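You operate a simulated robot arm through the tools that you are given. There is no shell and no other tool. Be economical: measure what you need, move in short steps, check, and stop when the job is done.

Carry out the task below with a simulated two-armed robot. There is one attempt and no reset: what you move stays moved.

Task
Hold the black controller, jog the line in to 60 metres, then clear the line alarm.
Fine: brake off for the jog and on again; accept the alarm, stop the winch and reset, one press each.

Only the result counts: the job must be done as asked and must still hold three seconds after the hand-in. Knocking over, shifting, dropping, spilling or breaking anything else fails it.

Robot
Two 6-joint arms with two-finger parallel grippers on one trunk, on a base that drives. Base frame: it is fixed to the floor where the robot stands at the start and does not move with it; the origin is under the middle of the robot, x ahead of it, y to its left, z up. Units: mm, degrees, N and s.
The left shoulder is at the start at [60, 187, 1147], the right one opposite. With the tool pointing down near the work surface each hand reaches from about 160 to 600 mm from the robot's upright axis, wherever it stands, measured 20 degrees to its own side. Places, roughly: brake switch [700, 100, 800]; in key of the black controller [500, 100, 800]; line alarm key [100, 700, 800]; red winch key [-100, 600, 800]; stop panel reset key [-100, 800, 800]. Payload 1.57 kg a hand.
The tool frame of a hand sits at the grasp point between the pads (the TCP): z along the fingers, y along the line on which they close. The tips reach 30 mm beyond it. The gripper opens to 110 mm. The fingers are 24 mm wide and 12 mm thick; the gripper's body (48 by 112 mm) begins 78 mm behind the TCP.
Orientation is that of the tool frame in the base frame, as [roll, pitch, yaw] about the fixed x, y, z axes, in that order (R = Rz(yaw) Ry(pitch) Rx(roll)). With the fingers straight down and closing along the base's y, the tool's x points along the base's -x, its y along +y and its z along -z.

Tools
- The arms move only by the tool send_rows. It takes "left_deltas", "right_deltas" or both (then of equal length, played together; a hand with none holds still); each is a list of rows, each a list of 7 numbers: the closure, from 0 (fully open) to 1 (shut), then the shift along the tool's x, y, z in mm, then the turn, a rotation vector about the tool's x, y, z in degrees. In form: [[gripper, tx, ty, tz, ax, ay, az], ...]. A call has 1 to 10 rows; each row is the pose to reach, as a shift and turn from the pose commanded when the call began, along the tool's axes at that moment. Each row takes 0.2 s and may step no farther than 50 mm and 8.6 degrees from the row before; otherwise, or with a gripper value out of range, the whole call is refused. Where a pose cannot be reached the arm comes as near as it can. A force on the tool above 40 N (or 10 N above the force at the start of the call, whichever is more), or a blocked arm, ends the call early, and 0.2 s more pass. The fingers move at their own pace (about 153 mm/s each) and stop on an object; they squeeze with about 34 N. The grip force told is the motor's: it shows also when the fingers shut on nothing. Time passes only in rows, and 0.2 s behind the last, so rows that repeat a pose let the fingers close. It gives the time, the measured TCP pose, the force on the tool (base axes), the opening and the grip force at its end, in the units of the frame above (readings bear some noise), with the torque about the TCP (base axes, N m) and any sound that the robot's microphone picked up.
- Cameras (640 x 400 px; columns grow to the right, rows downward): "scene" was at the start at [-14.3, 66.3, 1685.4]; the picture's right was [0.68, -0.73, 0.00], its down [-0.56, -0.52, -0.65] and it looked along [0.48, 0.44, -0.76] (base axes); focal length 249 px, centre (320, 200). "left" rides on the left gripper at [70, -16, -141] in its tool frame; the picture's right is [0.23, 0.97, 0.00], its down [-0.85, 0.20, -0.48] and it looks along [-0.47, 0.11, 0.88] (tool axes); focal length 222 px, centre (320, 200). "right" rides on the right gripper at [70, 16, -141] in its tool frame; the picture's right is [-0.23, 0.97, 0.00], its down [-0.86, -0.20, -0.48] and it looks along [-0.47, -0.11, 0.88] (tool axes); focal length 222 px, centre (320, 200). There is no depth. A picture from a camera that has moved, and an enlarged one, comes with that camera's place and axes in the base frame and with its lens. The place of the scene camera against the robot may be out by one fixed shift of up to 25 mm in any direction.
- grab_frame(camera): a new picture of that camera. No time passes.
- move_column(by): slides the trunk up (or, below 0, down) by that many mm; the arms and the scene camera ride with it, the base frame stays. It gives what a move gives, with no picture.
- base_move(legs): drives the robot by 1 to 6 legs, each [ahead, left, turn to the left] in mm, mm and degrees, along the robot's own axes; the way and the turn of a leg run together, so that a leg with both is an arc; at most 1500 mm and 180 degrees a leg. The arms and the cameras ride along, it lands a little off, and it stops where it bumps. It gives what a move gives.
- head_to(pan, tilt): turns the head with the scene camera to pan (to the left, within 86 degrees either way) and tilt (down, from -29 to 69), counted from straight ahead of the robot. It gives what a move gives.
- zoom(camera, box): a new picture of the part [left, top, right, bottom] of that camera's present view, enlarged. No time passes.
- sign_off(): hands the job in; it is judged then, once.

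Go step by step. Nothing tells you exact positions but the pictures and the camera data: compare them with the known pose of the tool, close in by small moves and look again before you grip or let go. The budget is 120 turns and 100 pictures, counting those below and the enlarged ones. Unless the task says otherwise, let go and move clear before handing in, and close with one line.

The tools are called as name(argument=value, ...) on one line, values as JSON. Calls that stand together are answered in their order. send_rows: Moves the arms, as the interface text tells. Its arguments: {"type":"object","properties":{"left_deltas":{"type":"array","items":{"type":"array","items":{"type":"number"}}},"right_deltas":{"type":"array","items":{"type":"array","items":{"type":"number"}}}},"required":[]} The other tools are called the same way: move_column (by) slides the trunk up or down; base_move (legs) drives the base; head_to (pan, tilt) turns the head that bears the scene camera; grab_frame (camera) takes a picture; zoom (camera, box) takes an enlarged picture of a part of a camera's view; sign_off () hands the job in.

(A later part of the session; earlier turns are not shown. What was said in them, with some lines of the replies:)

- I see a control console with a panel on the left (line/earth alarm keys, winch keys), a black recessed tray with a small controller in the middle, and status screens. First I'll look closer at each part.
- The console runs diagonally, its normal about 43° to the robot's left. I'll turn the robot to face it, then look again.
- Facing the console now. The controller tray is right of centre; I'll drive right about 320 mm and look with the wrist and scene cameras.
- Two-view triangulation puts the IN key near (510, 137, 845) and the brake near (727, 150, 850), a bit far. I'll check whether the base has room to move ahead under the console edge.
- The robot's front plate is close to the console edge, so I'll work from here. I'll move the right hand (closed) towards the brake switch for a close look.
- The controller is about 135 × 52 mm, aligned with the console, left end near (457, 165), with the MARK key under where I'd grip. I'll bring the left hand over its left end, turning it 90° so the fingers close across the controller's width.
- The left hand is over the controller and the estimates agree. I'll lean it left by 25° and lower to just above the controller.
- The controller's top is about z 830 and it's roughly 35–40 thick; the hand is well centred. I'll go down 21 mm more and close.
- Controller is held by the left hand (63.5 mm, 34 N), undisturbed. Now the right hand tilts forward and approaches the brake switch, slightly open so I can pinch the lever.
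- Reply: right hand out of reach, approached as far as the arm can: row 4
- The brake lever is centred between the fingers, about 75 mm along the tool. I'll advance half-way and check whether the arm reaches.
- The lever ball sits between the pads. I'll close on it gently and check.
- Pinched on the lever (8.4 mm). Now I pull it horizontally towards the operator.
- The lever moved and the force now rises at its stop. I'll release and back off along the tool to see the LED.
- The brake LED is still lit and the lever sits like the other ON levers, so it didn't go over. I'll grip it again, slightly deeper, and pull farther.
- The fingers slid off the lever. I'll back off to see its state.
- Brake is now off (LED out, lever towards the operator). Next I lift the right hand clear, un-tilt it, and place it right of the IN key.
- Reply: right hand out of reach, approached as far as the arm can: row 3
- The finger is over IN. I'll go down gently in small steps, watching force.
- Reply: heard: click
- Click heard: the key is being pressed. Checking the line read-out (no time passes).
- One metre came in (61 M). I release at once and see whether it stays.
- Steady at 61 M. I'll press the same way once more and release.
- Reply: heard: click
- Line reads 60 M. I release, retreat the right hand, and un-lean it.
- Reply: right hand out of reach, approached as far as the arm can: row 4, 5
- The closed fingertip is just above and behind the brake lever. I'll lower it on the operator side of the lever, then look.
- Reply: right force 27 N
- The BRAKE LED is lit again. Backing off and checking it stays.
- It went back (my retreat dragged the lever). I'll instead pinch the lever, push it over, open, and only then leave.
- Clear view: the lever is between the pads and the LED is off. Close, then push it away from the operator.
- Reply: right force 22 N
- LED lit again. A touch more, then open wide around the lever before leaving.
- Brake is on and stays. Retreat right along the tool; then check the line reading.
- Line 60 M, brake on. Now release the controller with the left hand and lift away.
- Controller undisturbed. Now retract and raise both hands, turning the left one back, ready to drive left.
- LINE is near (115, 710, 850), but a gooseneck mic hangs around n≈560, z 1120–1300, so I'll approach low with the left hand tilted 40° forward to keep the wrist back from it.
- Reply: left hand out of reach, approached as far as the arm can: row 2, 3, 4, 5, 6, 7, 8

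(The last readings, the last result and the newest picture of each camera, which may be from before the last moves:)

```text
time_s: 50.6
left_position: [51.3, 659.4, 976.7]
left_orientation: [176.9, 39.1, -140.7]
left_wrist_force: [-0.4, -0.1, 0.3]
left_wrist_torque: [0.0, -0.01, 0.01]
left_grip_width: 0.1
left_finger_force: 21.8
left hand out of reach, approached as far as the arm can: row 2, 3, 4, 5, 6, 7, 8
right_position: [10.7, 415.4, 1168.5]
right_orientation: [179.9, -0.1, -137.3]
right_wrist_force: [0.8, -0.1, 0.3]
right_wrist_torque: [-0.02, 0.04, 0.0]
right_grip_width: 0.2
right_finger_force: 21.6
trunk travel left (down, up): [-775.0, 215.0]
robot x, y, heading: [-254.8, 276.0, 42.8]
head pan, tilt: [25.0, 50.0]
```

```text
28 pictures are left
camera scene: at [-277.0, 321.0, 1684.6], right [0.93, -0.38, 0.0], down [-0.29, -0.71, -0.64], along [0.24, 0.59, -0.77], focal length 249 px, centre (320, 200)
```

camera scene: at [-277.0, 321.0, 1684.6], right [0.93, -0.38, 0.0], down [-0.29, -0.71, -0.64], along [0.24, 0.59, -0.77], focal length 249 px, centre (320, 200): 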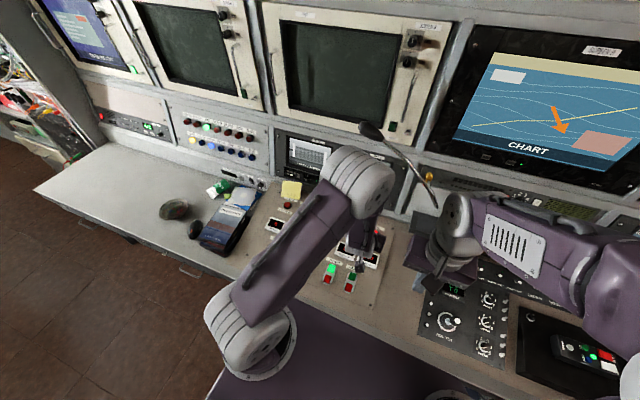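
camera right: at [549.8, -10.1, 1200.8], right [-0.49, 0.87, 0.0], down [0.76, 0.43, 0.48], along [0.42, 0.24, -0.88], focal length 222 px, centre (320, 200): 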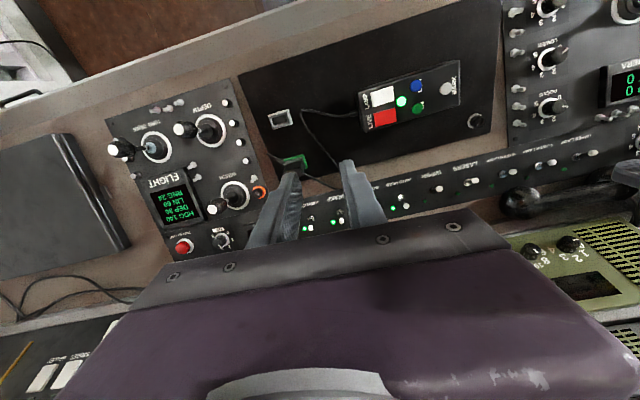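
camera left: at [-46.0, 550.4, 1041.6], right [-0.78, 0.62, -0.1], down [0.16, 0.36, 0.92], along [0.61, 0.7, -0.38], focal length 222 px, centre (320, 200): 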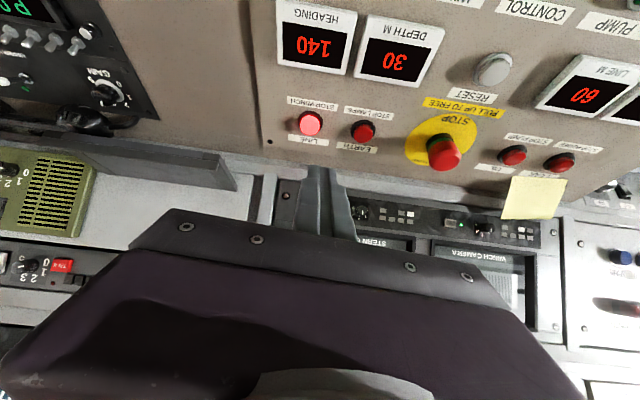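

LINE is glowing (alarm active). The arm was limited on the way; I'll extend to a hover over LINE and re-measure.

send_rows(left_deltas=[[1, -16, -6, 25, 0, 0, 0], [1, -33, -13, 49, 0, 0, 0], [1, -49, -19, 74, 0, 0, 0], [1, -65.7, -25.9, 98.3, 0, 0, 0]])

grab_frame(camera="left")

zoom(camera="scene", box=[200, 80, 500, 290])

```text
time_s: 51.6
left_position: [150.0, 716.8, 943.1]
left_orientation: [-180.0, 40.3, -139.3]
left_wrist_force: [0.6, 0.1, 1.0]
left_wrist_torque: [-0.01, 0.02, 0.06]
left_grip_width: 0.0
left_finger_force: 21.0
left hand out of reach, approached as far as the arm can: row 1
right_position: [8.6, 416.1, 1168.0]
right_orientation: [180.0, -0.1, -137.3]
right_wrist_force: [-1.2, 0.4, 0.3]
right_wrist_torque: [-0.03, 0.02, -0.01]
right_grip_width: 0.2
right_finger_force: 21.4
trunk travel left (down, up): [-775.0, 215.0]
robot x, y, heading: [-249.4, 278.5, 42.5]
head pan, tilt: [25.0, 50.0]
```

```text
27 pictures are left
camera left: at [50.8, 607.5, 1006.7], right [-0.77, 0.62, -0.15], down [0.13, 0.37, 0.92], along [0.63, 0.69, -0.37], focal length 222 px, centre (320, 200)
```

left: 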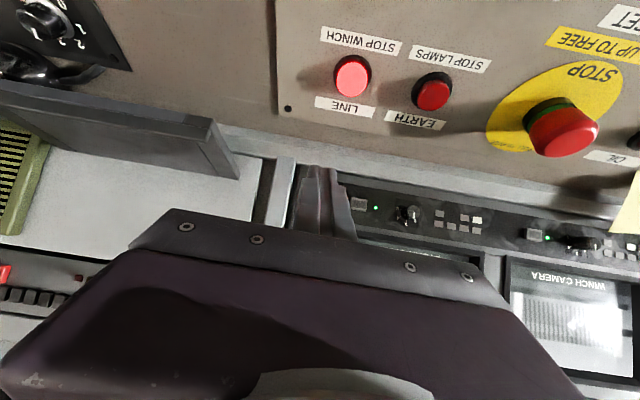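

```text
1.90 times, centred on (350, 185) of scene
camera zoom: at [-279.4, 322.0, 1684.6], right [0.93, -0.38, 0.0], down [-0.29, -0.71, -0.64], along [0.24, 0.59, -0.77], focal length 474 px, centre (263, 229)
```

zoom: 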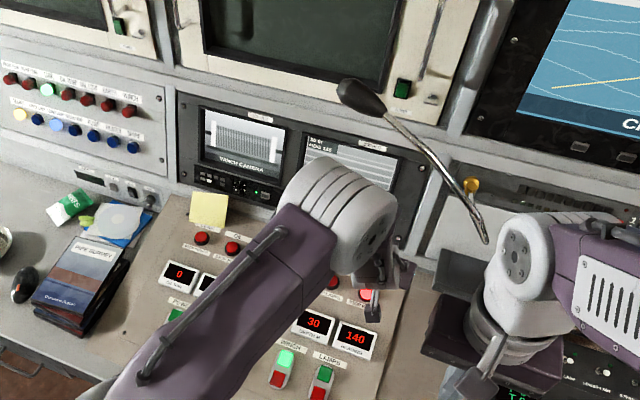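

LINE now estimated at about (136, 719, 832). I'll move back and down to 20 mm above it and look again.

send_rows(left_deltas=[[1, 18, 4, 11, 0, 0, 0], [1, 36, 8, 22, 0, 0, 0], [1, 53.5, 11, 33, 0, 0, 0]])

grab_frame(camera="left")

```text
time_s: 52.4
left_position: [127.2, 708.4, 884.0]
left_orientation: [179.9, 40.4, -139.4]
left_wrist_force: [0.5, 0.3, 0.1]
left_wrist_torque: [-0.02, -0.04, -0.01]
left_grip_width: 0.1
left_finger_force: 21.1
right_position: [7.4, 414.8, 1170.0]
right_orientation: [-180.0, -0.1, -137.3]
right_wrist_force: [-0.3, -0.4, 0.8]
right_wrist_torque: [0.03, 0.01, 0.0]
right_grip_width: 0.0
right_finger_force: 21.5
trunk travel left (down, up): [-775.0, 215.0]
robot x, y, heading: [-253.7, 275.4, 42.4]
head pan, tilt: [25.0, 50.0]
```

```text
25 pictures are left
camera left: at [28.0, 602.0, 947.1], right [-0.77, 0.63, -0.15], down [0.13, 0.37, 0.92], along [0.63, 0.69, -0.37], focal length 222 px, centre (320, 200)
```

left: 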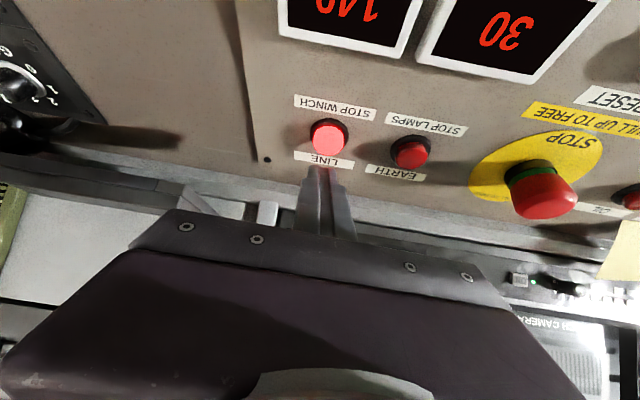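

Triangulating the last views puts the LINE key lower, about (148, 732, 810). I advance to just above it and check.

send_rows(left_deltas=[[1, 3, 2, 18, 0, 0, 0], [1, 6, 4, 36, 0, 0, 0]])

zoom(camera="left", box=[240, 90, 440, 220])

```text
time_s: 53.0
left_position: [140.9, 725.1, 852.8]
left_orientation: [179.9, 40.4, -139.4]
left_wrist_force: [-0.3, 0.5, -0.1]
left_wrist_torque: [0.02, 0.01, -0.05]
left_grip_width: 0.0
left_finger_force: 21.1
right_position: [8.3, 415.3, 1169.9]
right_orientation: [-179.9, 0.0, -137.3]
right_wrist_force: [-0.3, -0.9, 0.9]
right_wrist_torque: [0.0, 0.02, -0.01]
right_grip_width: 0.1
right_finger_force: 21.5
trunk travel left (down, up): [-775.0, 215.0]
robot x, y, heading: [-250.4, 273.8, 42.9]
head pan, tilt: [25.0, 50.0]
```

```text
3.08 times, centred on (340, 155) of left
camera zoom: at [39.8, 617.5, 915.6], right [-0.77, 0.62, -0.15], down [0.13, 0.37, 0.92], along [0.63, 0.69, -0.37], focal length 684 px, centre (258, 338)
```

zoom: 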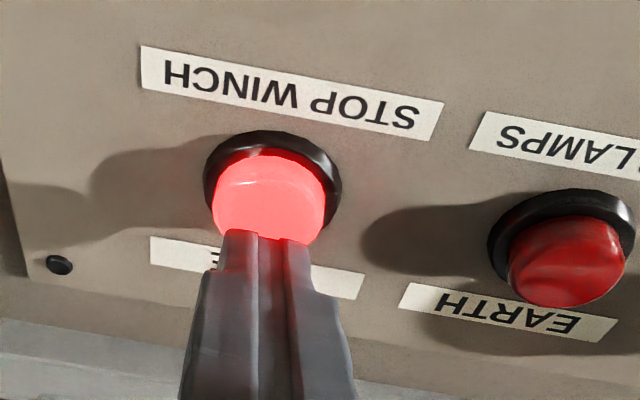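

The fingertip is directly over the lit LINE key. I'll press inward in small steps and listen.

send_rows(left_deltas=[[1, 2.5, 0, 1, 0, 0, 0], [1, 3.5, 0, 3.8, 0, 0, 0], [1, 4.2, 0, 6.5, 0, 0, 0]])

```text
time_s: 53.8
left_position: [140.3, 724.7, 848.0]
left_orientation: [179.9, 40.6, -139.4]
left_wrist_force: [-7.0, -2.9, 12.0]
left_wrist_torque: [-0.03, 0.07, 0.02]
left_grip_width: 0.2
left_finger_force: 21.5
right_position: [5.6, 412.0, 1170.0]
right_orientation: [179.9, 0.1, -137.2]
right_wrist_force: [-0.6, -0.4, -0.3]
right_wrist_torque: [0.01, 0.01, 0.04]
right_grip_width: 0.0
right_finger_force: 20.9
trunk travel left (down, up): [-775.0, 215.0]
robot x, y, heading: [-250.3, 277.9, 42.8]
head pan, tilt: [25.0, 50.0]
heard: click
```

Click. Back off and look.

send_rows(left_deltas=[[1, -3, 0, -12, 0, 0, 0], [1, -3, 0, -45, 0, 0, 0], [1, 0, 0, -85, 0, 0, 0]])

grab_frame(camera="left")

```text
time_s: 54.6
left_position: [103.2, 689.7, 913.3]
left_orientation: [179.1, 40.2, -139.7]
left_wrist_force: [-0.7, -0.4, -0.6]
left_wrist_torque: [0.03, -0.02, 0.01]
left_grip_width: 0.1
left_finger_force: 21.4
left hand out of reach, approached as far as the arm can: row 3
right_position: [6.9, 414.2, 1168.9]
right_orientation: [180.0, 0.1, -137.3]
right_wrist_force: [0.6, 0.7, 0.3]
right_wrist_torque: [-0.01, -0.04, -0.03]
right_grip_width: 0.0
right_finger_force: 20.8
trunk travel left (down, up): [-775.0, 215.0]
robot x, y, heading: [-255.0, 276.0, 42.8]
head pan, tilt: [25.0, 50.0]
```

```text
23 pictures are left
camera left: at [3.4, 581.3, 976.2], right [-0.77, 0.62, -0.14], down [0.14, 0.37, 0.92], along [0.62, 0.69, -0.37], focal length 222 px, centre (320, 200)
```

left: 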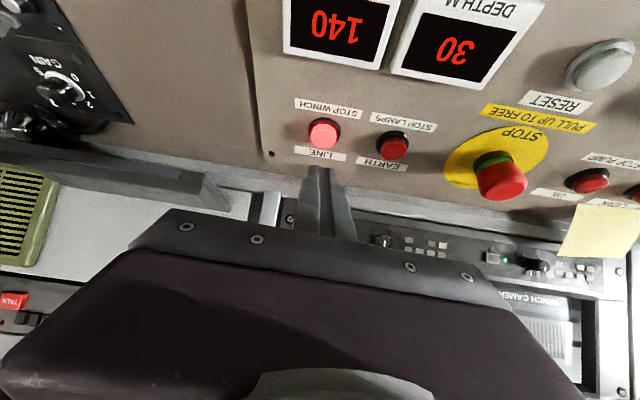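

LINE is accepted (steady lit). Next the red WINCH key at about (-102, 641, 785): retract and bring the left hand upright above it.

send_rows(left_deltas=[[1, 20, 14, -30, 0, 6.7, 0], [1, 45, 32, -55, 0, 13.4, 0], [1, 72, 50, -78, 0, 20, 0], [1, 98, 66, -95, 0, 26.7, 0], [1, 124, 82, -108, 0, 33.4, 0], [1, 148, 97, -114, 0, 40, 0]])

grab_frame(camera="left")

```text
time_s: 56.0
left_position: [-84.9, 634.4, 904.9]
left_orientation: [-179.8, 3.6, -139.1]
left_wrist_force: [-1.3, 0.1, -0.3]
left_wrist_torque: [0.01, -0.02, -0.02]
left_grip_width: 0.0
left_finger_force: 21.4
left hand out of reach, approached as far as the arm can: row 3, 6
right_position: [7.5, 415.2, 1169.1]
right_orientation: [-179.9, -0.1, -137.3]
right_wrist_force: [-0.2, 0.0, 0.4]
right_wrist_torque: [0.01, -0.02, 0.01]
right_grip_width: 0.0
right_finger_force: 20.9
trunk travel left (down, up): [-775.0, 215.0]
robot x, y, heading: [-251.4, 276.5, 42.8]
head pan, tilt: [25.0, 50.0]
```

```text
22 pictures are left
camera left: at [-135.5, 570.3, 1042.5], right [-0.81, 0.59, -0.02], down [0.49, 0.69, 0.53], along [0.32, 0.42, -0.85], focal length 222 px, centre (320, 200)
```

left: 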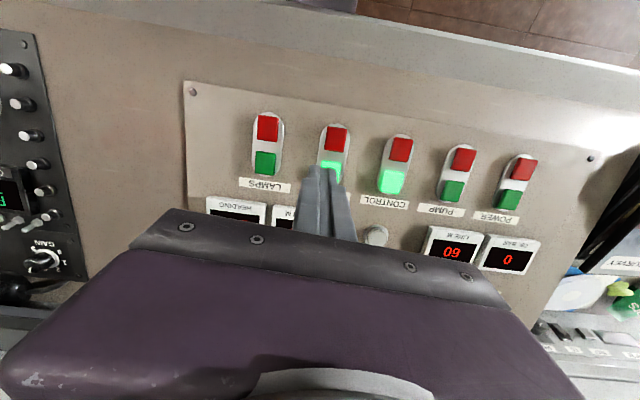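

Views agree: WINCH red (-104, 640, 785) and RESET (-74, 788, 800). Lowering to just above the red WINCH key.

send_rows(left_deltas=[[1, 8, 8, 20, 0, 1.8, 0], [1, 18.4, 17, 40, 0, 3.6, 0], [1, 18.4, 17, 69, 0, 3.6, 0]])

zoom(camera="left", box=[220, 60, 440, 200])

zoom(camera="scene", box=[270, 220, 400, 305])

```text
time_s: 56.8
left_position: [-126.7, 643.4, 833.5]
left_orientation: [-180.0, -3.2, -139.3]
left_wrist_force: [0.3, 0.0, 0.1]
left_wrist_torque: [0.01, 0.01, 0.0]
left_grip_width: 0.0
left_finger_force: 21.3
left hand out of reach, approached as far as the arm can: row 1, 2
right_position: [7.8, 415.6, 1169.1]
right_orientation: [-180.0, 0.0, -137.3]
right_wrist_force: [0.5, 0.3, -0.1]
right_wrist_torque: [-0.03, 0.05, -0.04]
right_grip_width: 0.0
right_finger_force: 20.8
trunk travel left (down, up): [-775.0, 215.0]
robot x, y, heading: [-254.6, 276.2, 42.8]
head pan, tilt: [25.0, 50.0]
```

```text
2.86 times, centred on (330, 130) of left
camera zoom: at [-163.7, 589.4, 978.5], right [-0.81, 0.59, 0.01], down [0.54, 0.73, 0.43], along [0.25, 0.35, -0.9], focal length 635 px, centre (291, 400)
```

zoom: 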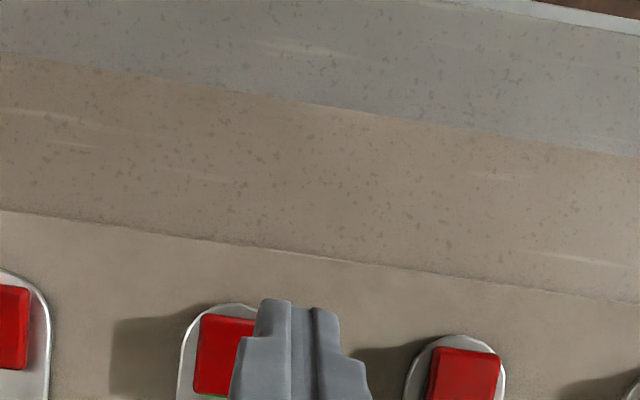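

```text
4.71 times, centred on (335, 262) of scene
camera zoom: at [-279.9, 319.9, 1684.6], right [0.93, -0.38, 0.0], down [-0.29, -0.71, -0.64], along [0.24, 0.59, -0.77], focal length 1171 px, centre (249, -94)
```

zoom: 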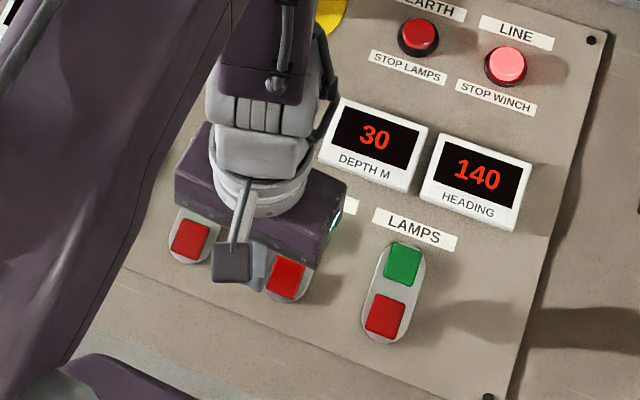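

The hand is about 20 mm left of the red WINCH key; I'll correct sideways.

send_rows(left_deltas=[[1, -6, -10, -4, 0, -1.6, 0], [1, -13, -19, -2, 0, -3.2, 0], [1, -13, -19, -2, 0, -3.2, 0]])

zoom(camera="left", box=[220, 60, 440, 200])

```text
time_s: 57.6
left_position: [-114.1, 638.3, 836.5]
left_orientation: [179.7, -2.0, -139.3]
left_wrist_force: [0.0, -0.6, -0.8]
left_wrist_torque: [-0.01, 0.02, -0.02]
left_grip_width: 0.1
left_finger_force: 21.1
left hand out of reach, approached as far as the arm can: row 2
right_position: [7.6, 413.4, 1168.8]
right_orientation: [-179.9, 0.0, -137.3]
right_wrist_force: [0.0, -0.3, -1.0]
right_wrist_torque: [0.0, -0.01, -0.01]
right_grip_width: 0.0
right_finger_force: 21.0
trunk travel left (down, up): [-775.0, 215.0]
robot x, y, heading: [-253.3, 276.7, 42.5]
head pan, tilt: [25.0, 50.0]
```

```text
2.86 times, centred on (330, 130) of left
camera zoom: at [-154.3, 582.6, 981.1], right [-0.81, 0.59, 0.01], down [0.53, 0.72, 0.45], along [0.26, 0.37, -0.89], focal length 635 px, centre (291, 400)
```

zoom: 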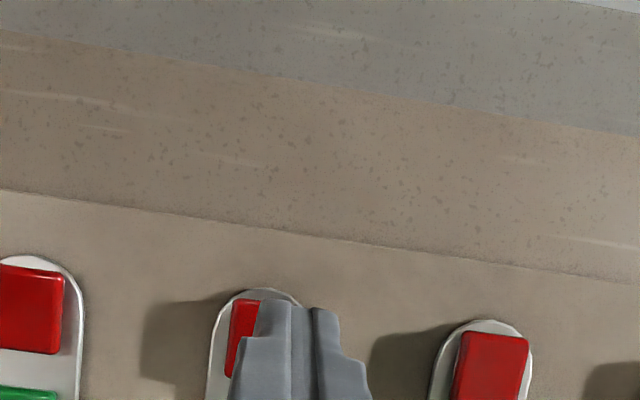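

send_rows(left_deltas=[[1, 0, 0, 0, 0, 0, 0], [1, 0, 0, 0, 0, 0, 0]])

```text
time_s: 58.2
left_position: [-115.2, 637.8, 836.9]
left_orientation: [179.6, -2.0, -139.1]
left_wrist_force: [-0.3, -0.3, -0.7]
left_wrist_torque: [-0.01, -0.02, -0.01]
left_grip_width: 0.0
left_finger_force: 21.0
right_position: [8.1, 413.8, 1168.9]
right_orientation: [180.0, 0.1, -137.3]
right_wrist_force: [-0.2, -0.1, -0.6]
right_wrist_torque: [0.0, -0.02, 0.01]
right_grip_width: 0.0
right_finger_force: 21.3
trunk travel left (down, up): [-775.0, 215.0]
robot x, y, heading: [-258.0, 277.2, 42.6]
head pan, tilt: [25.0, 50.0]
```

send_rows(left_deltas=[[1, -4, -4, 0, 0, 0, 0], [1, -8, -7, 0, 0, 0, 0]])

zoom(camera="left", box=[220, 60, 440, 200])

```text
time_s: 58.8
left_position: [-93.0, 637.7, 833.8]
left_orientation: [179.8, 0.0, -139.2]
left_wrist_force: [0.0, -0.9, -0.6]
left_wrist_torque: [0.04, 0.03, -0.02]
left_grip_width: 0.0
left_finger_force: 21.9
left hand out of reach, approached as far as the arm can: row 1
right_position: [7.1, 415.6, 1168.6]
right_orientation: [180.0, 0.0, -137.2]
right_wrist_force: [0.6, -0.6, 0.4]
right_wrist_torque: [0.02, -0.01, -0.05]
right_grip_width: 0.0
right_finger_force: 21.6
trunk travel left (down, up): [-775.0, 215.0]
robot x, y, heading: [-255.5, 275.5, 42.7]
head pan, tilt: [25.0, 50.0]
```

```text
2.86 times, centred on (330, 130) of left
camera zoom: at [-135.6, 579.0, 976.2], right [-0.81, 0.59, 0.0], down [0.52, 0.71, 0.48], along [0.28, 0.39, -0.88], focal length 635 px, centre (291, 400)
```

zoom: 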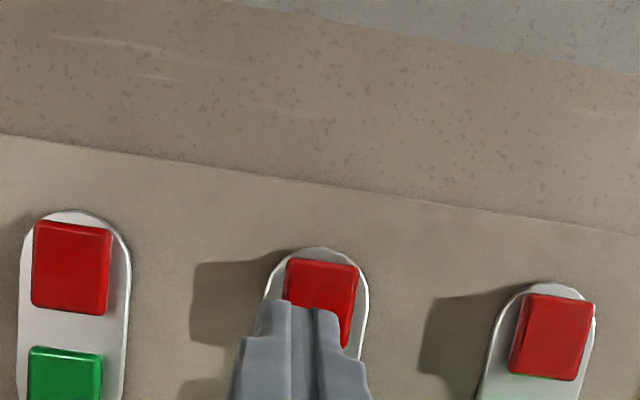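

send_rows(left_deltas=[[1, 5, 4.5, -3, 0, -5, 0], [1, 10, 8.9, -3, 0, -10, 0], [1, 10, 8.9, -3, 0, -10, 0]])

zoom(camera="left", box=[220, 60, 440, 200])

```text
time_s: 59.6
left_position: [-80.1, 639.8, 844.4]
left_orientation: [177.2, 9.0, -139.6]
left_wrist_force: [0.2, -0.5, 0.5]
left_wrist_torque: [-0.01, 0.01, 0.01]
left_grip_width: 0.0
left_finger_force: 21.9
left hand out of reach, approached as far as the arm can: row 1, 2, 3
right_position: [7.6, 415.5, 1169.6]
right_orientation: [-180.0, 0.0, -137.2]
right_wrist_force: [0.5, -0.6, 0.5]
right_wrist_torque: [-0.04, -0.01, -0.02]
right_grip_width: 0.0
right_finger_force: 21.4
trunk travel left (down, up): [-775.0, 215.0]
robot x, y, heading: [-251.9, 276.9, 42.4]
head pan, tilt: [25.0, 50.0]
```

```text
2.86 times, centred on (330, 130) of left
camera zoom: at [-134.8, 561.9, 973.3], right [-0.81, 0.59, 0.01], down [0.47, 0.63, 0.62], along [0.35, 0.5, -0.79], focal length 635 px, centre (291, 400)
```

zoom: 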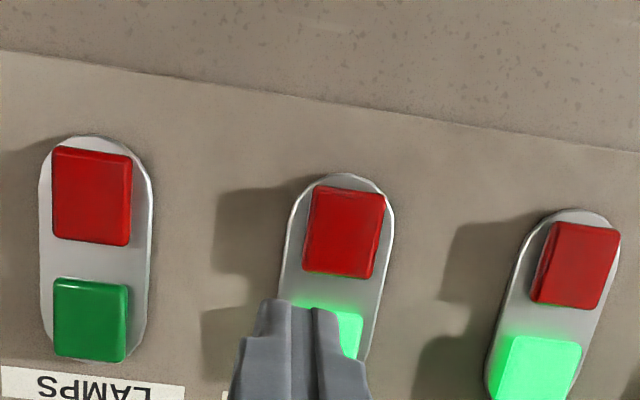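

The arm is near its inner fold limit here. I'll raise the hand and back the base off 90 mm for a better posture.

send_rows(left_deltas=[[1, 0, 0, -30, 0, 0, 0], [1, 0, 0, -60, 0, 0, 0]])

base_move(legs=[[-90, 0, 0]])

grab_frame(camera="left")

```text
time_s: 60.2
left_position: [-91.6, 627.4, 907.7]
left_orientation: [177.8, 9.4, -139.3]
left_wrist_force: [-0.3, -0.1, -0.2]
left_wrist_torque: [0.01, 0.03, -0.04]
left_grip_width: 0.1
left_finger_force: 21.1
left hand out of reach, approached as far as the arm can: row 1, 2
right_position: [7.0, 413.9, 1169.2]
right_orientation: [-180.0, 0.1, -137.3]
right_wrist_force: [0.3, -0.1, -0.5]
right_wrist_torque: [0.03, 0.02, -0.01]
right_grip_width: 0.0
right_finger_force: 21.3
trunk travel left (down, up): [-775.0, 215.0]
robot x, y, heading: [-255.9, 275.5, 42.7]
head pan, tilt: [25.0, 50.0]
```

```text
time_s: 61.3
left_position: [-155.4, 567.9, 906.6]
left_orientation: [177.8, 9.2, -139.3]
left_wrist_force: [0.8, 0.3, 1.0]
left_wrist_torque: [-0.04, -0.04, -0.02]
left_grip_width: 0.0
left_finger_force: 21.2
right_position: [-55.3, 354.8, 1167.8]
right_orientation: [-179.9, -0.1, -137.3]
right_wrist_force: [0.4, 0.5, 0.8]
right_wrist_torque: [0.01, 0.0, -0.01]
right_grip_width: 0.0
right_finger_force: 21.2
trunk travel left (down, up): [-775.0, 215.0]
robot x, y, heading: [-318.1, 214.0, 42.6]
head pan, tilt: [25.0, 50.0]
```

```text
16 pictures are left
camera left: at [-212.7, 491.3, 1035.4], right [-0.81, 0.59, 0.0], down [0.46, 0.64, 0.62], along [0.36, 0.5, -0.79], focal length 222 px, centre (320, 200)
```

left: 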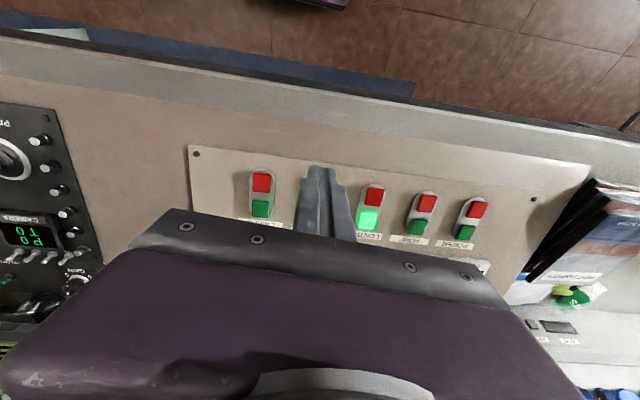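

send_rows(left_deltas=[[1, -25, 7, 17, 0, 3, 0], [1, -51, 14, 35, 0, 6, 0], [1, -77, 21, 53, 0, 9.3, 0], [1, -77, 21, 53, 0, 9.3, 0]])

```text
time_s: 62.3
left_position: [-107.9, 640.2, 866.3]
left_orientation: [177.8, -0.1, -139.3]
left_wrist_force: [0.0, -1.2, -0.6]
left_wrist_torque: [0.03, 0.08, 0.05]
left_grip_width: 0.0
left_finger_force: 21.2
left hand out of reach, approached as far as the arm can: row 2, 3
right_position: [-55.5, 356.3, 1168.5]
right_orientation: [-180.0, -0.1, -137.3]
right_wrist_force: [0.3, -0.2, 0.2]
right_wrist_torque: [-0.03, 0.03, -0.03]
right_grip_width: 0.1
right_finger_force: 21.4
trunk travel left (down, up): [-775.0, 215.0]
robot x, y, heading: [-319.1, 216.8, 42.7]
head pan, tilt: [25.0, 50.0]
```

send_rows(left_deltas=[[1, -1, -2.7, 14, 1, 0, 0], [1, -1, -2.7, 30, 2.2, 0, 0]])

zoom(camera="left", box=[220, 60, 440, 200])

```text
time_s: 62.9
left_position: [-107.2, 640.3, 838.2]
left_orientation: [-179.9, -0.1, -138.9]
left_wrist_force: [0.3, 0.0, -0.4]
left_wrist_torque: [-0.01, 0.0, 0.03]
left_grip_width: 0.3
left_finger_force: 21.2
right_position: [-56.5, 355.0, 1168.7]
right_orientation: [179.9, 0.1, -137.2]
right_wrist_force: [1.0, 0.2, -0.1]
right_wrist_torque: [0.01, 0.02, 0.04]
right_grip_width: 0.0
right_finger_force: 21.1
trunk travel left (down, up): [-775.0, 215.0]
robot x, y, heading: [-319.9, 215.4, 42.4]
head pan, tilt: [25.0, 50.0]
```

```text
2.86 times, centred on (330, 130) of left
camera zoom: at [-149.6, 581.5, 980.0], right [-0.81, 0.59, 0.0], down [0.51, 0.71, 0.48], along [0.28, 0.39, -0.88], focal length 635 px, centre (291, 400)
```

zoom: 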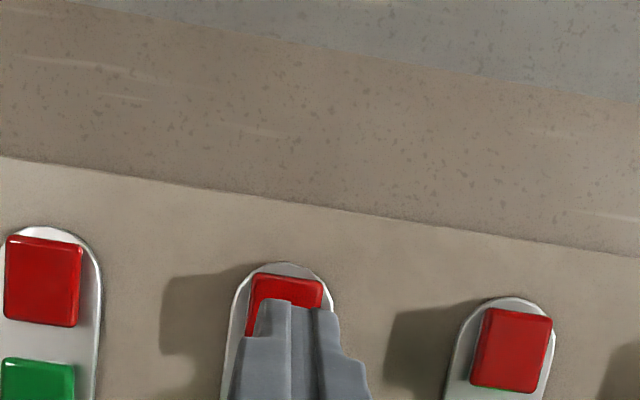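

send_rows(left_deltas=[[1, -1.5, -2, 7, 0, 0, 0], [1, -1.5, -2, 14, 0, 0, 0], [1, -1.5, -2, 18, 0, 0, 0]])

```text
time_s: 63.7
left_position: [-105.1, 639.2, 820.1]
left_orientation: [-179.9, 0.1, -139.1]
left_wrist_force: [0.3, -0.3, -0.4]
left_wrist_torque: [-0.03, 0.01, 0.01]
left_grip_width: 0.0
left_finger_force: 21.4
right_position: [-57.7, 354.5, 1168.7]
right_orientation: [-179.9, 0.0, -137.3]
right_wrist_force: [0.2, -0.2, 0.8]
right_wrist_torque: [0.02, -0.01, 0.01]
right_grip_width: 0.0
right_finger_force: 21.7
trunk travel left (down, up): [-775.0, 215.0]
robot x, y, heading: [-316.9, 210.1, 42.3]
head pan, tilt: [25.0, 50.0]
```

send_rows(left_deltas=[[1, 0, 0, 3, 0, 0, 0], [1, 0, 0, 6, 0, 0, 0]])

```text
time_s: 64.3
left_position: [-102.9, 637.6, 814.1]
left_orientation: [-179.8, 0.1, -139.0]
left_wrist_force: [1.1, -0.1, 0.5]
left_wrist_torque: [0.03, 0.01, 0.03]
left_grip_width: 0.2
left_finger_force: 21.1
right_position: [-56.1, 355.3, 1168.5]
right_orientation: [-180.0, -0.1, -137.3]
right_wrist_force: [0.6, -0.3, -0.4]
right_wrist_torque: [0.04, -0.01, 0.03]
right_grip_width: 0.0
right_finger_force: 20.8
trunk travel left (down, up): [-775.0, 215.0]
robot x, y, heading: [-321.4, 215.4, 42.6]
head pan, tilt: [25.0, 50.0]
```

zoom(camera="left", box=[240, 80, 420, 200])

```text
3.33 times, centred on (330, 140) of left
camera zoom: at [-146.8, 579.6, 956.5], right [-0.81, 0.59, 0.0], down [0.51, 0.71, 0.48], along [0.28, 0.39, -0.88], focal length 740 px, centre (287, 400)
```

zoom: 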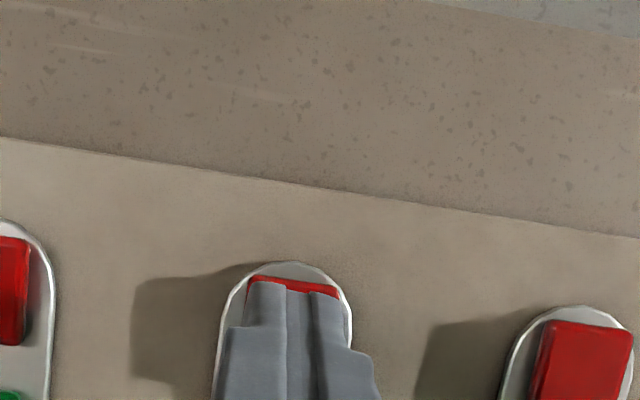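

Well aligned on the red key. Continue down.

send_rows(left_deltas=[[1, 0, 0, 3, 0, 0, 0], [1, 0, 0, 6, 0, 0, 0]])

```text
time_s: 64.9
left_position: [-103.3, 637.7, 809.1]
left_orientation: [-179.9, 0.0, -138.9]
left_wrist_force: [0.4, -0.2, 0.3]
left_wrist_torque: [0.02, 0.0, -0.02]
left_grip_width: 0.3
left_finger_force: 21.4
right_position: [-56.6, 353.7, 1169.2]
right_orientation: [180.0, 0.0, -137.2]
right_wrist_force: [0.2, -0.4, 0.4]
right_wrist_torque: [0.0, 0.0, 0.02]
right_grip_width: 0.0
right_finger_force: 21.4
trunk travel left (down, up): [-775.0, 215.0]
robot x, y, heading: [-322.8, 213.3, 42.7]
head pan, tilt: [25.0, 50.0]
```

send_rows(left_deltas=[[1, 0, 0, 3, 0, 0, 0], [1, 0, 0, 6, 0, 0, 0]])

```text
time_s: 65.5
left_position: [-103.8, 638.3, 802.2]
left_orientation: [-179.9, 0.0, -139.0]
left_wrist_force: [-0.4, 0.3, -0.3]
left_wrist_torque: [-0.01, -0.01, 0.02]
left_grip_width: 0.1
left_finger_force: 21.4
right_position: [-57.1, 353.8, 1168.9]
right_orientation: [180.0, 0.0, -137.3]
right_wrist_force: [-0.3, -0.2, -0.2]
right_wrist_torque: [-0.03, 0.0, -0.02]
right_grip_width: 0.2
right_finger_force: 21.7
trunk travel left (down, up): [-775.0, 215.0]
robot x, y, heading: [-317.1, 213.7, 42.8]
head pan, tilt: [25.0, 50.0]
```

send_rows(left_deltas=[[1, -3, 0, 2, 0, 0, 0], [1, -4, 0, 5, 0, 0, 0]])

zoom(camera="left", box=[240, 80, 420, 200])

```text
time_s: 66.1
left_position: [-101.2, 641.2, 799.3]
left_orientation: [-180.0, 0.1, -139.0]
left_wrist_force: [-0.6, -0.1, 0.7]
left_wrist_torque: [0.0, 0.01, 0.0]
left_grip_width: 0.0
left_finger_force: 21.1
right_position: [-58.1, 353.4, 1169.1]
right_orientation: [-180.0, 0.0, -137.4]
right_wrist_force: [0.0, -0.6, 0.1]
right_wrist_torque: [0.0, 0.0, 0.01]
right_grip_width: 0.1
right_finger_force: 21.4
trunk travel left (down, up): [-775.0, 215.0]
robot x, y, heading: [-321.0, 218.1, 42.6]
head pan, tilt: [25.0, 50.0]
```

```text
3.33 times, centred on (330, 140) of left
camera zoom: at [-144.3, 582.4, 939.8], right [-0.81, 0.59, 0.0], down [0.51, 0.71, 0.48], along [0.28, 0.39, -0.88], focal length 740 px, centre (287, 400)
```

zoom: 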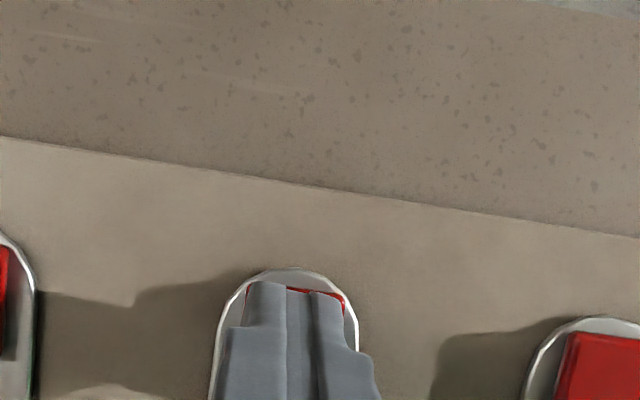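

send_rows(left_deltas=[[1, -1, 0, 3, 0, 0, 0], [1, -1, 0, 5, 0, 0, 0]])

```text
time_s: 66.7
left_position: [-100.7, 641.3, 793.9]
left_orientation: [-179.9, 0.2, -139.0]
left_wrist_force: [-1.5, 2.5, 9.0]
left_wrist_torque: [0.15, -0.08, 0.04]
left_grip_width: 0.2
left_finger_force: 20.6
right_position: [-59.4, 354.2, 1170.0]
right_orientation: [180.0, 0.0, -137.3]
right_wrist_force: [0.1, 0.2, -1.0]
right_wrist_torque: [0.01, -0.02, 0.0]
right_grip_width: 0.0
right_finger_force: 21.9
trunk travel left (down, up): [-775.0, 215.0]
robot x, y, heading: [-317.8, 213.4, 42.8]
head pan, tilt: [25.0, 50.0]
heard: click
```

Click on the red WINCH key. Lift off and check status.

send_rows(left_deltas=[[1, 0, 0, -40, 0, 0, 0], [1, 0, 0, -80, 0, 0, 0], [1, 0, 0, -110, 0, 0, 0]])

grab_frame(camera="left")

```text
time_s: 67.5
left_position: [-101.0, 642.2, 901.5]
left_orientation: [-179.9, 0.1, -138.9]
left_wrist_force: [0.5, -0.6, -0.7]
left_wrist_torque: [0.0, 0.01, -0.02]
left_grip_width: 0.0
left_finger_force: 21.3
right_position: [-57.9, 354.8, 1169.9]
right_orientation: [-180.0, 0.0, -137.3]
right_wrist_force: [0.1, -0.2, -0.6]
right_wrist_torque: [-0.03, -0.01, 0.0]
right_grip_width: 0.1
right_finger_force: 21.2
trunk travel left (down, up): [-775.0, 215.0]
robot x, y, heading: [-314.3, 212.8, 42.7]
head pan, tilt: [25.0, 50.0]
```

```text
12 pictures are left
camera left: at [-144.0, 583.3, 1044.3], right [-0.81, 0.59, 0.0], down [0.51, 0.71, 0.48], along [0.28, 0.39, -0.88], focal length 222 px, centre (320, 200)
```

left: 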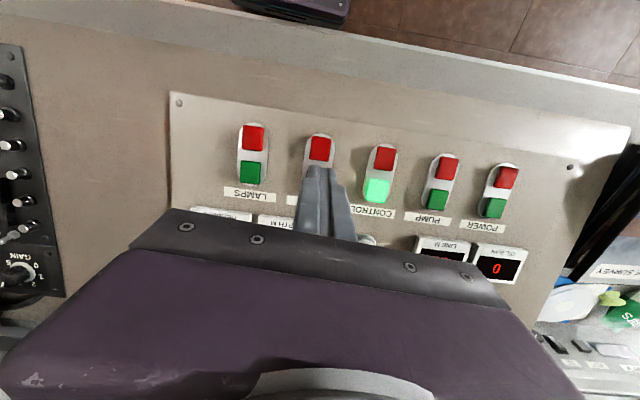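

WINCH stopped. RESET triangulates to about (-71, 802, 781); I'll drive 80 mm ahead again for reach, then position over it.

base_move(legs=[[80, 0, 0]])

```text
time_s: 68.5
left_position: [-44.2, 693.8, 902.9]
left_orientation: [-179.9, 0.2, -139.0]
left_wrist_force: [-0.2, 0.2, -0.4]
left_wrist_torque: [-0.04, 0.03, 0.0]
left_grip_width: 0.0
left_finger_force: 21.6
right_position: [-0.7, 406.4, 1169.2]
right_orientation: [-180.0, 0.1, -137.4]
right_wrist_force: [0.6, -0.4, -0.3]
right_wrist_torque: [0.0, 0.0, 0.0]
right_grip_width: 0.0
right_finger_force: 22.0
trunk travel left (down, up): [-775.0, 215.0]
robot x, y, heading: [-260.3, 272.1, 42.7]
head pan, tilt: [25.0, 50.0]
```

send_rows(left_deltas=[[1, -16, 33, 5, 0, -3.3, 0], [1, -33, 66, 15, 0, -6.6, 0], [1, -49, 99, 33, 0, -10, 0], [1, -49, 99, 33, 0, -10, 0]])

grab_frame(camera="left")

zoom(camera="scene", box=[220, 90, 440, 300])

```text
time_s: 69.5
left_position: [-71.0, 803.3, 869.3]
left_orientation: [179.9, 10.0, -139.0]
left_wrist_force: [-0.3, 0.5, 0.3]
left_wrist_torque: [0.03, 0.0, 0.03]
left_grip_width: 0.0
left_finger_force: 21.7
right_position: [0.4, 407.2, 1168.8]
right_orientation: [180.0, 0.0, -137.2]
right_wrist_force: [0.0, 0.1, -0.4]
right_wrist_torque: [0.05, 0.0, 0.02]
right_grip_width: 0.2
right_finger_force: 21.5
trunk travel left (down, up): [-775.0, 215.0]
robot x, y, heading: [-259.6, 270.4, 42.6]
head pan, tilt: [25.0, 50.0]
```

```text
11 pictures are left
camera left: at [-130.9, 728.2, 996.8], right [-0.81, 0.59, -0.04], down [0.44, 0.65, 0.62], along [0.39, 0.48, -0.78], focal length 222 px, centre (320, 200)
```

left: 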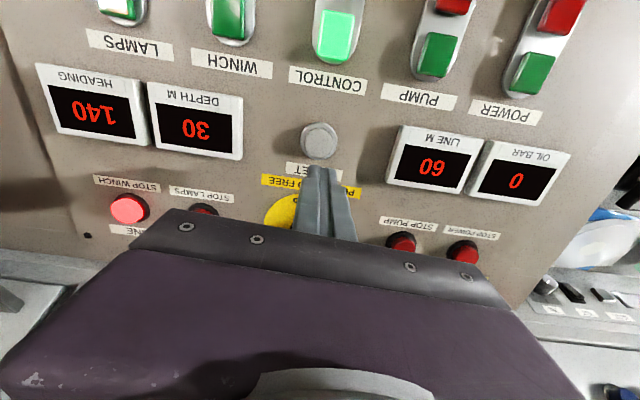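

```text
1.90 times, centred on (330, 195) of scene
camera zoom: at [-288.2, 312.4, 1684.6], right [0.93, -0.38, 0.0], down [-0.29, -0.71, -0.64], along [0.24, 0.6, -0.77], focal length 474 px, centre (301, 210)
```

zoom: 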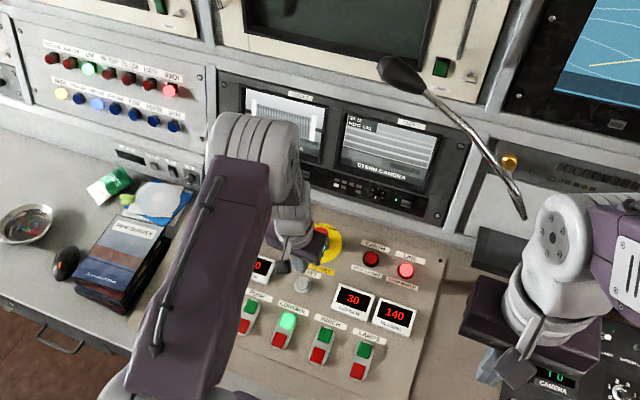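

WINCH lamp is out. RESET is confirmed at about (-66, 799). Lowering over it.

send_rows(left_deltas=[[1, 3, -6, 16, 0, 0, 0], [1, 5.5, -6, 31, 0, 0, 0], [1, 8, -6, 44, 0, 0, 0]])

zoom(camera="left", box=[240, 80, 420, 200])

```text
time_s: 70.3
left_position: [-64.4, 798.3, 824.7]
left_orientation: [179.9, 10.1, -139.0]
left_wrist_force: [0.2, -0.2, 3.9]
left_wrist_torque: [-0.01, 0.03, -0.07]
left_grip_width: 0.1
left_finger_force: 21.1
right_position: [0.8, 407.7, 1169.8]
right_orientation: [-180.0, 0.1, -137.4]
right_wrist_force: [-0.6, 0.8, 0.7]
right_wrist_torque: [0.01, 0.02, -0.01]
right_grip_width: 0.0
right_finger_force: 21.0
trunk travel left (down, up): [-775.0, 215.0]
robot x, y, heading: [-260.8, 272.6, 42.4]
head pan, tilt: [25.0, 50.0]
heard: click
```

```text
3.33 times, centred on (330, 140) of left
camera zoom: at [-126.5, 724.0, 952.0], right [-0.81, 0.59, -0.04], down [0.44, 0.65, 0.62], along [0.39, 0.48, -0.78], focal length 740 px, centre (287, 400)
```

zoom: 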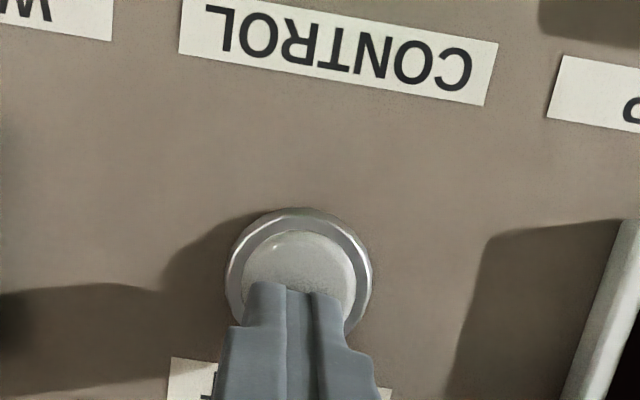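

Clicked already: RESET pressed. Lift straight off and check the alarm lamp.

send_rows(left_deltas=[[1, 0, 0, -40, 0, 0, 0], [1, 0, 0, -80, 0, 0, 0], [1, 0, 0, -115, 0, 0, 0], [1, 45, 0, -130, 0, 0, 0], [1, 90, 0, -150, 0, 0, 0]])

grab_frame(camera="scene")

grab_frame(camera="left")

```text
time_s: 71.5
left_position: [-154.5, 724.0, 957.5]
left_orientation: [-180.0, 9.9, -139.0]
left_wrist_force: [-0.2, 0.4, 0.1]
left_wrist_torque: [-0.01, 0.01, 0.03]
left_grip_width: 0.3
left_finger_force: 21.7
right_position: [0.2, 406.4, 1169.9]
right_orientation: [-180.0, 0.1, -137.3]
right_wrist_force: [-0.6, 0.7, 0.6]
right_wrist_torque: [0.0, 0.01, -0.03]
right_grip_width: 0.0
right_finger_force: 21.5
trunk travel left (down, up): [-775.0, 215.0]
robot x, y, heading: [-261.2, 270.9, 42.6]
head pan, tilt: [25.0, 50.0]
```

```text
8 pictures are left
camera scene: at [-289.1, 312.1, 1684.6], right [0.93, -0.38, 0.0], down [-0.29, -0.71, -0.64], along [0.25, 0.6, -0.77], focal length 249 px, centre (320, 200)
```

scene: 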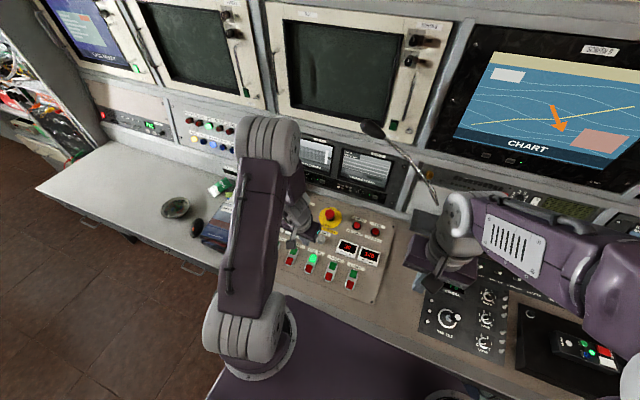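

```text
7 pictures are left
camera left: at [-215.5, 649.2, 1085.5], right [-0.81, 0.59, -0.04], down [0.44, 0.65, 0.62], along [0.39, 0.48, -0.78], focal length 222 px, centre (320, 200)
```

left: 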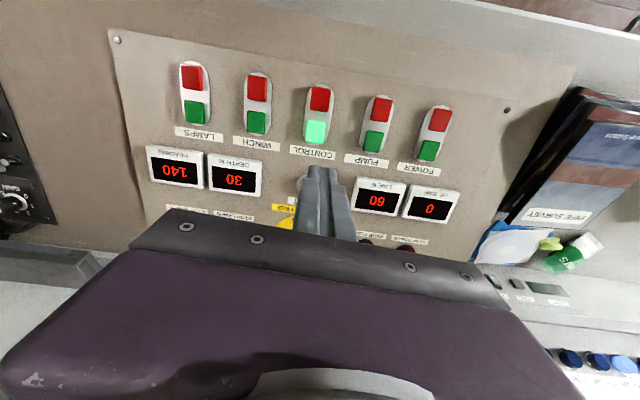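

send_rows(left_deltas=[[1, 0, 0, -40, 0, 0, 0], [1, 0, 0, -80, 0, 0, 0], [1, 0, 0, -80, 0, 0, 0]])

zoom(camera="scene", box=[310, 200, 400, 260])

head_to(pan=-30, tilt=35)

grab_frame(camera="scene")

```text
time_s: 72.3
left_position: [-162.6, 716.3, 1033.7]
left_orientation: [-179.9, 9.9, -139.0]
left_wrist_force: [0.7, 0.4, -0.8]
left_wrist_torque: [0.01, 0.01, -0.02]
left_grip_width: 0.1
left_finger_force: 21.5
right_position: [2.1, 409.2, 1168.8]
right_orientation: [-180.0, -0.1, -137.3]
right_wrist_force: [0.5, 0.4, -1.3]
right_wrist_torque: [-0.02, 0.01, 0.02]
right_grip_width: 0.0
right_finger_force: 21.5
trunk travel left (down, up): [-775.0, 215.0]
robot x, y, heading: [-262.8, 271.5, 42.4]
head pan, tilt: [25.0, 50.0]
```

```text
6.67 times, centred on (355, 230) of scene
camera zoom: at [-286.1, 315.6, 1684.5], right [0.93, -0.38, 0.0], down [-0.29, -0.71, -0.64], along [0.24, 0.59, -0.77], focal length 1659 px, centre (87, 0)
```

zoom: 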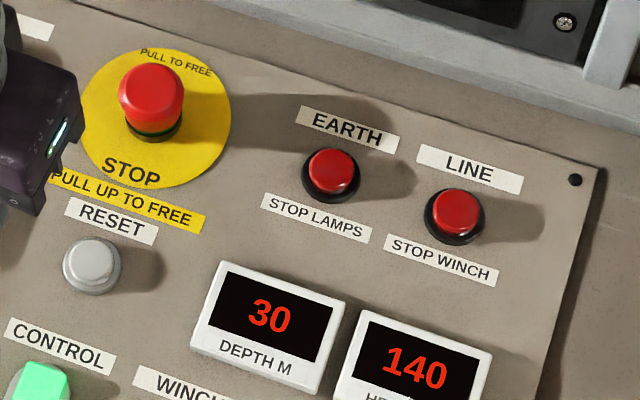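

```text
time_s: 73.6
left_position: [-162.2, 714.8, 1034.8]
left_orientation: [-179.9, 10.0, -139.0]
left_wrist_force: [-0.3, 0.7, 0.3]
left_wrist_torque: [-0.01, 0.0, 0.0]
left_grip_width: 0.1
left_finger_force: 20.9
right_position: [1.1, 408.1, 1169.1]
right_orientation: [-180.0, 0.0, -137.2]
right_wrist_force: [0.1, 1.2, -0.1]
right_wrist_torque: [0.0, 0.04, 0.01]
right_grip_width: 0.1
right_finger_force: 21.7
trunk travel left (down, up): [-775.0, 215.0]
robot x, y, heading: [-258.0, 268.3, 43.1]
head pan, tilt: [-30.0, 35.0]
```

```text
5 pictures are left
camera scene: at [-230.5, 262.4, 1706.3], right [0.22, -0.98, 0.0], down [-0.56, -0.13, -0.82], along [0.8, 0.18, -0.57], focal length 249 px, centre (320, 200)
```

scene: 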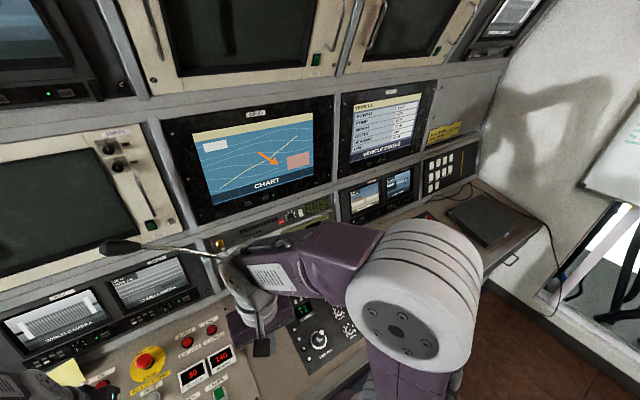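

LINE lamp is out, the winch is stopped, the line reads 60 m, and the brake was last seen on. Both hands are clear, so I'm handing in.

sign_off()

```text
The job is handed in.
```

The job is handed in: I held the black controller, jogged the line in from 62 m to 60 m with two presses of the in key, and put the brake back on. I then cleared the line alarm with one press each of the LINE, red WINCH and RESET keys. One slip: my first try at resetting the brake switched it on only briefly before it went off again. I then switched it on properly and its light stayed lit.
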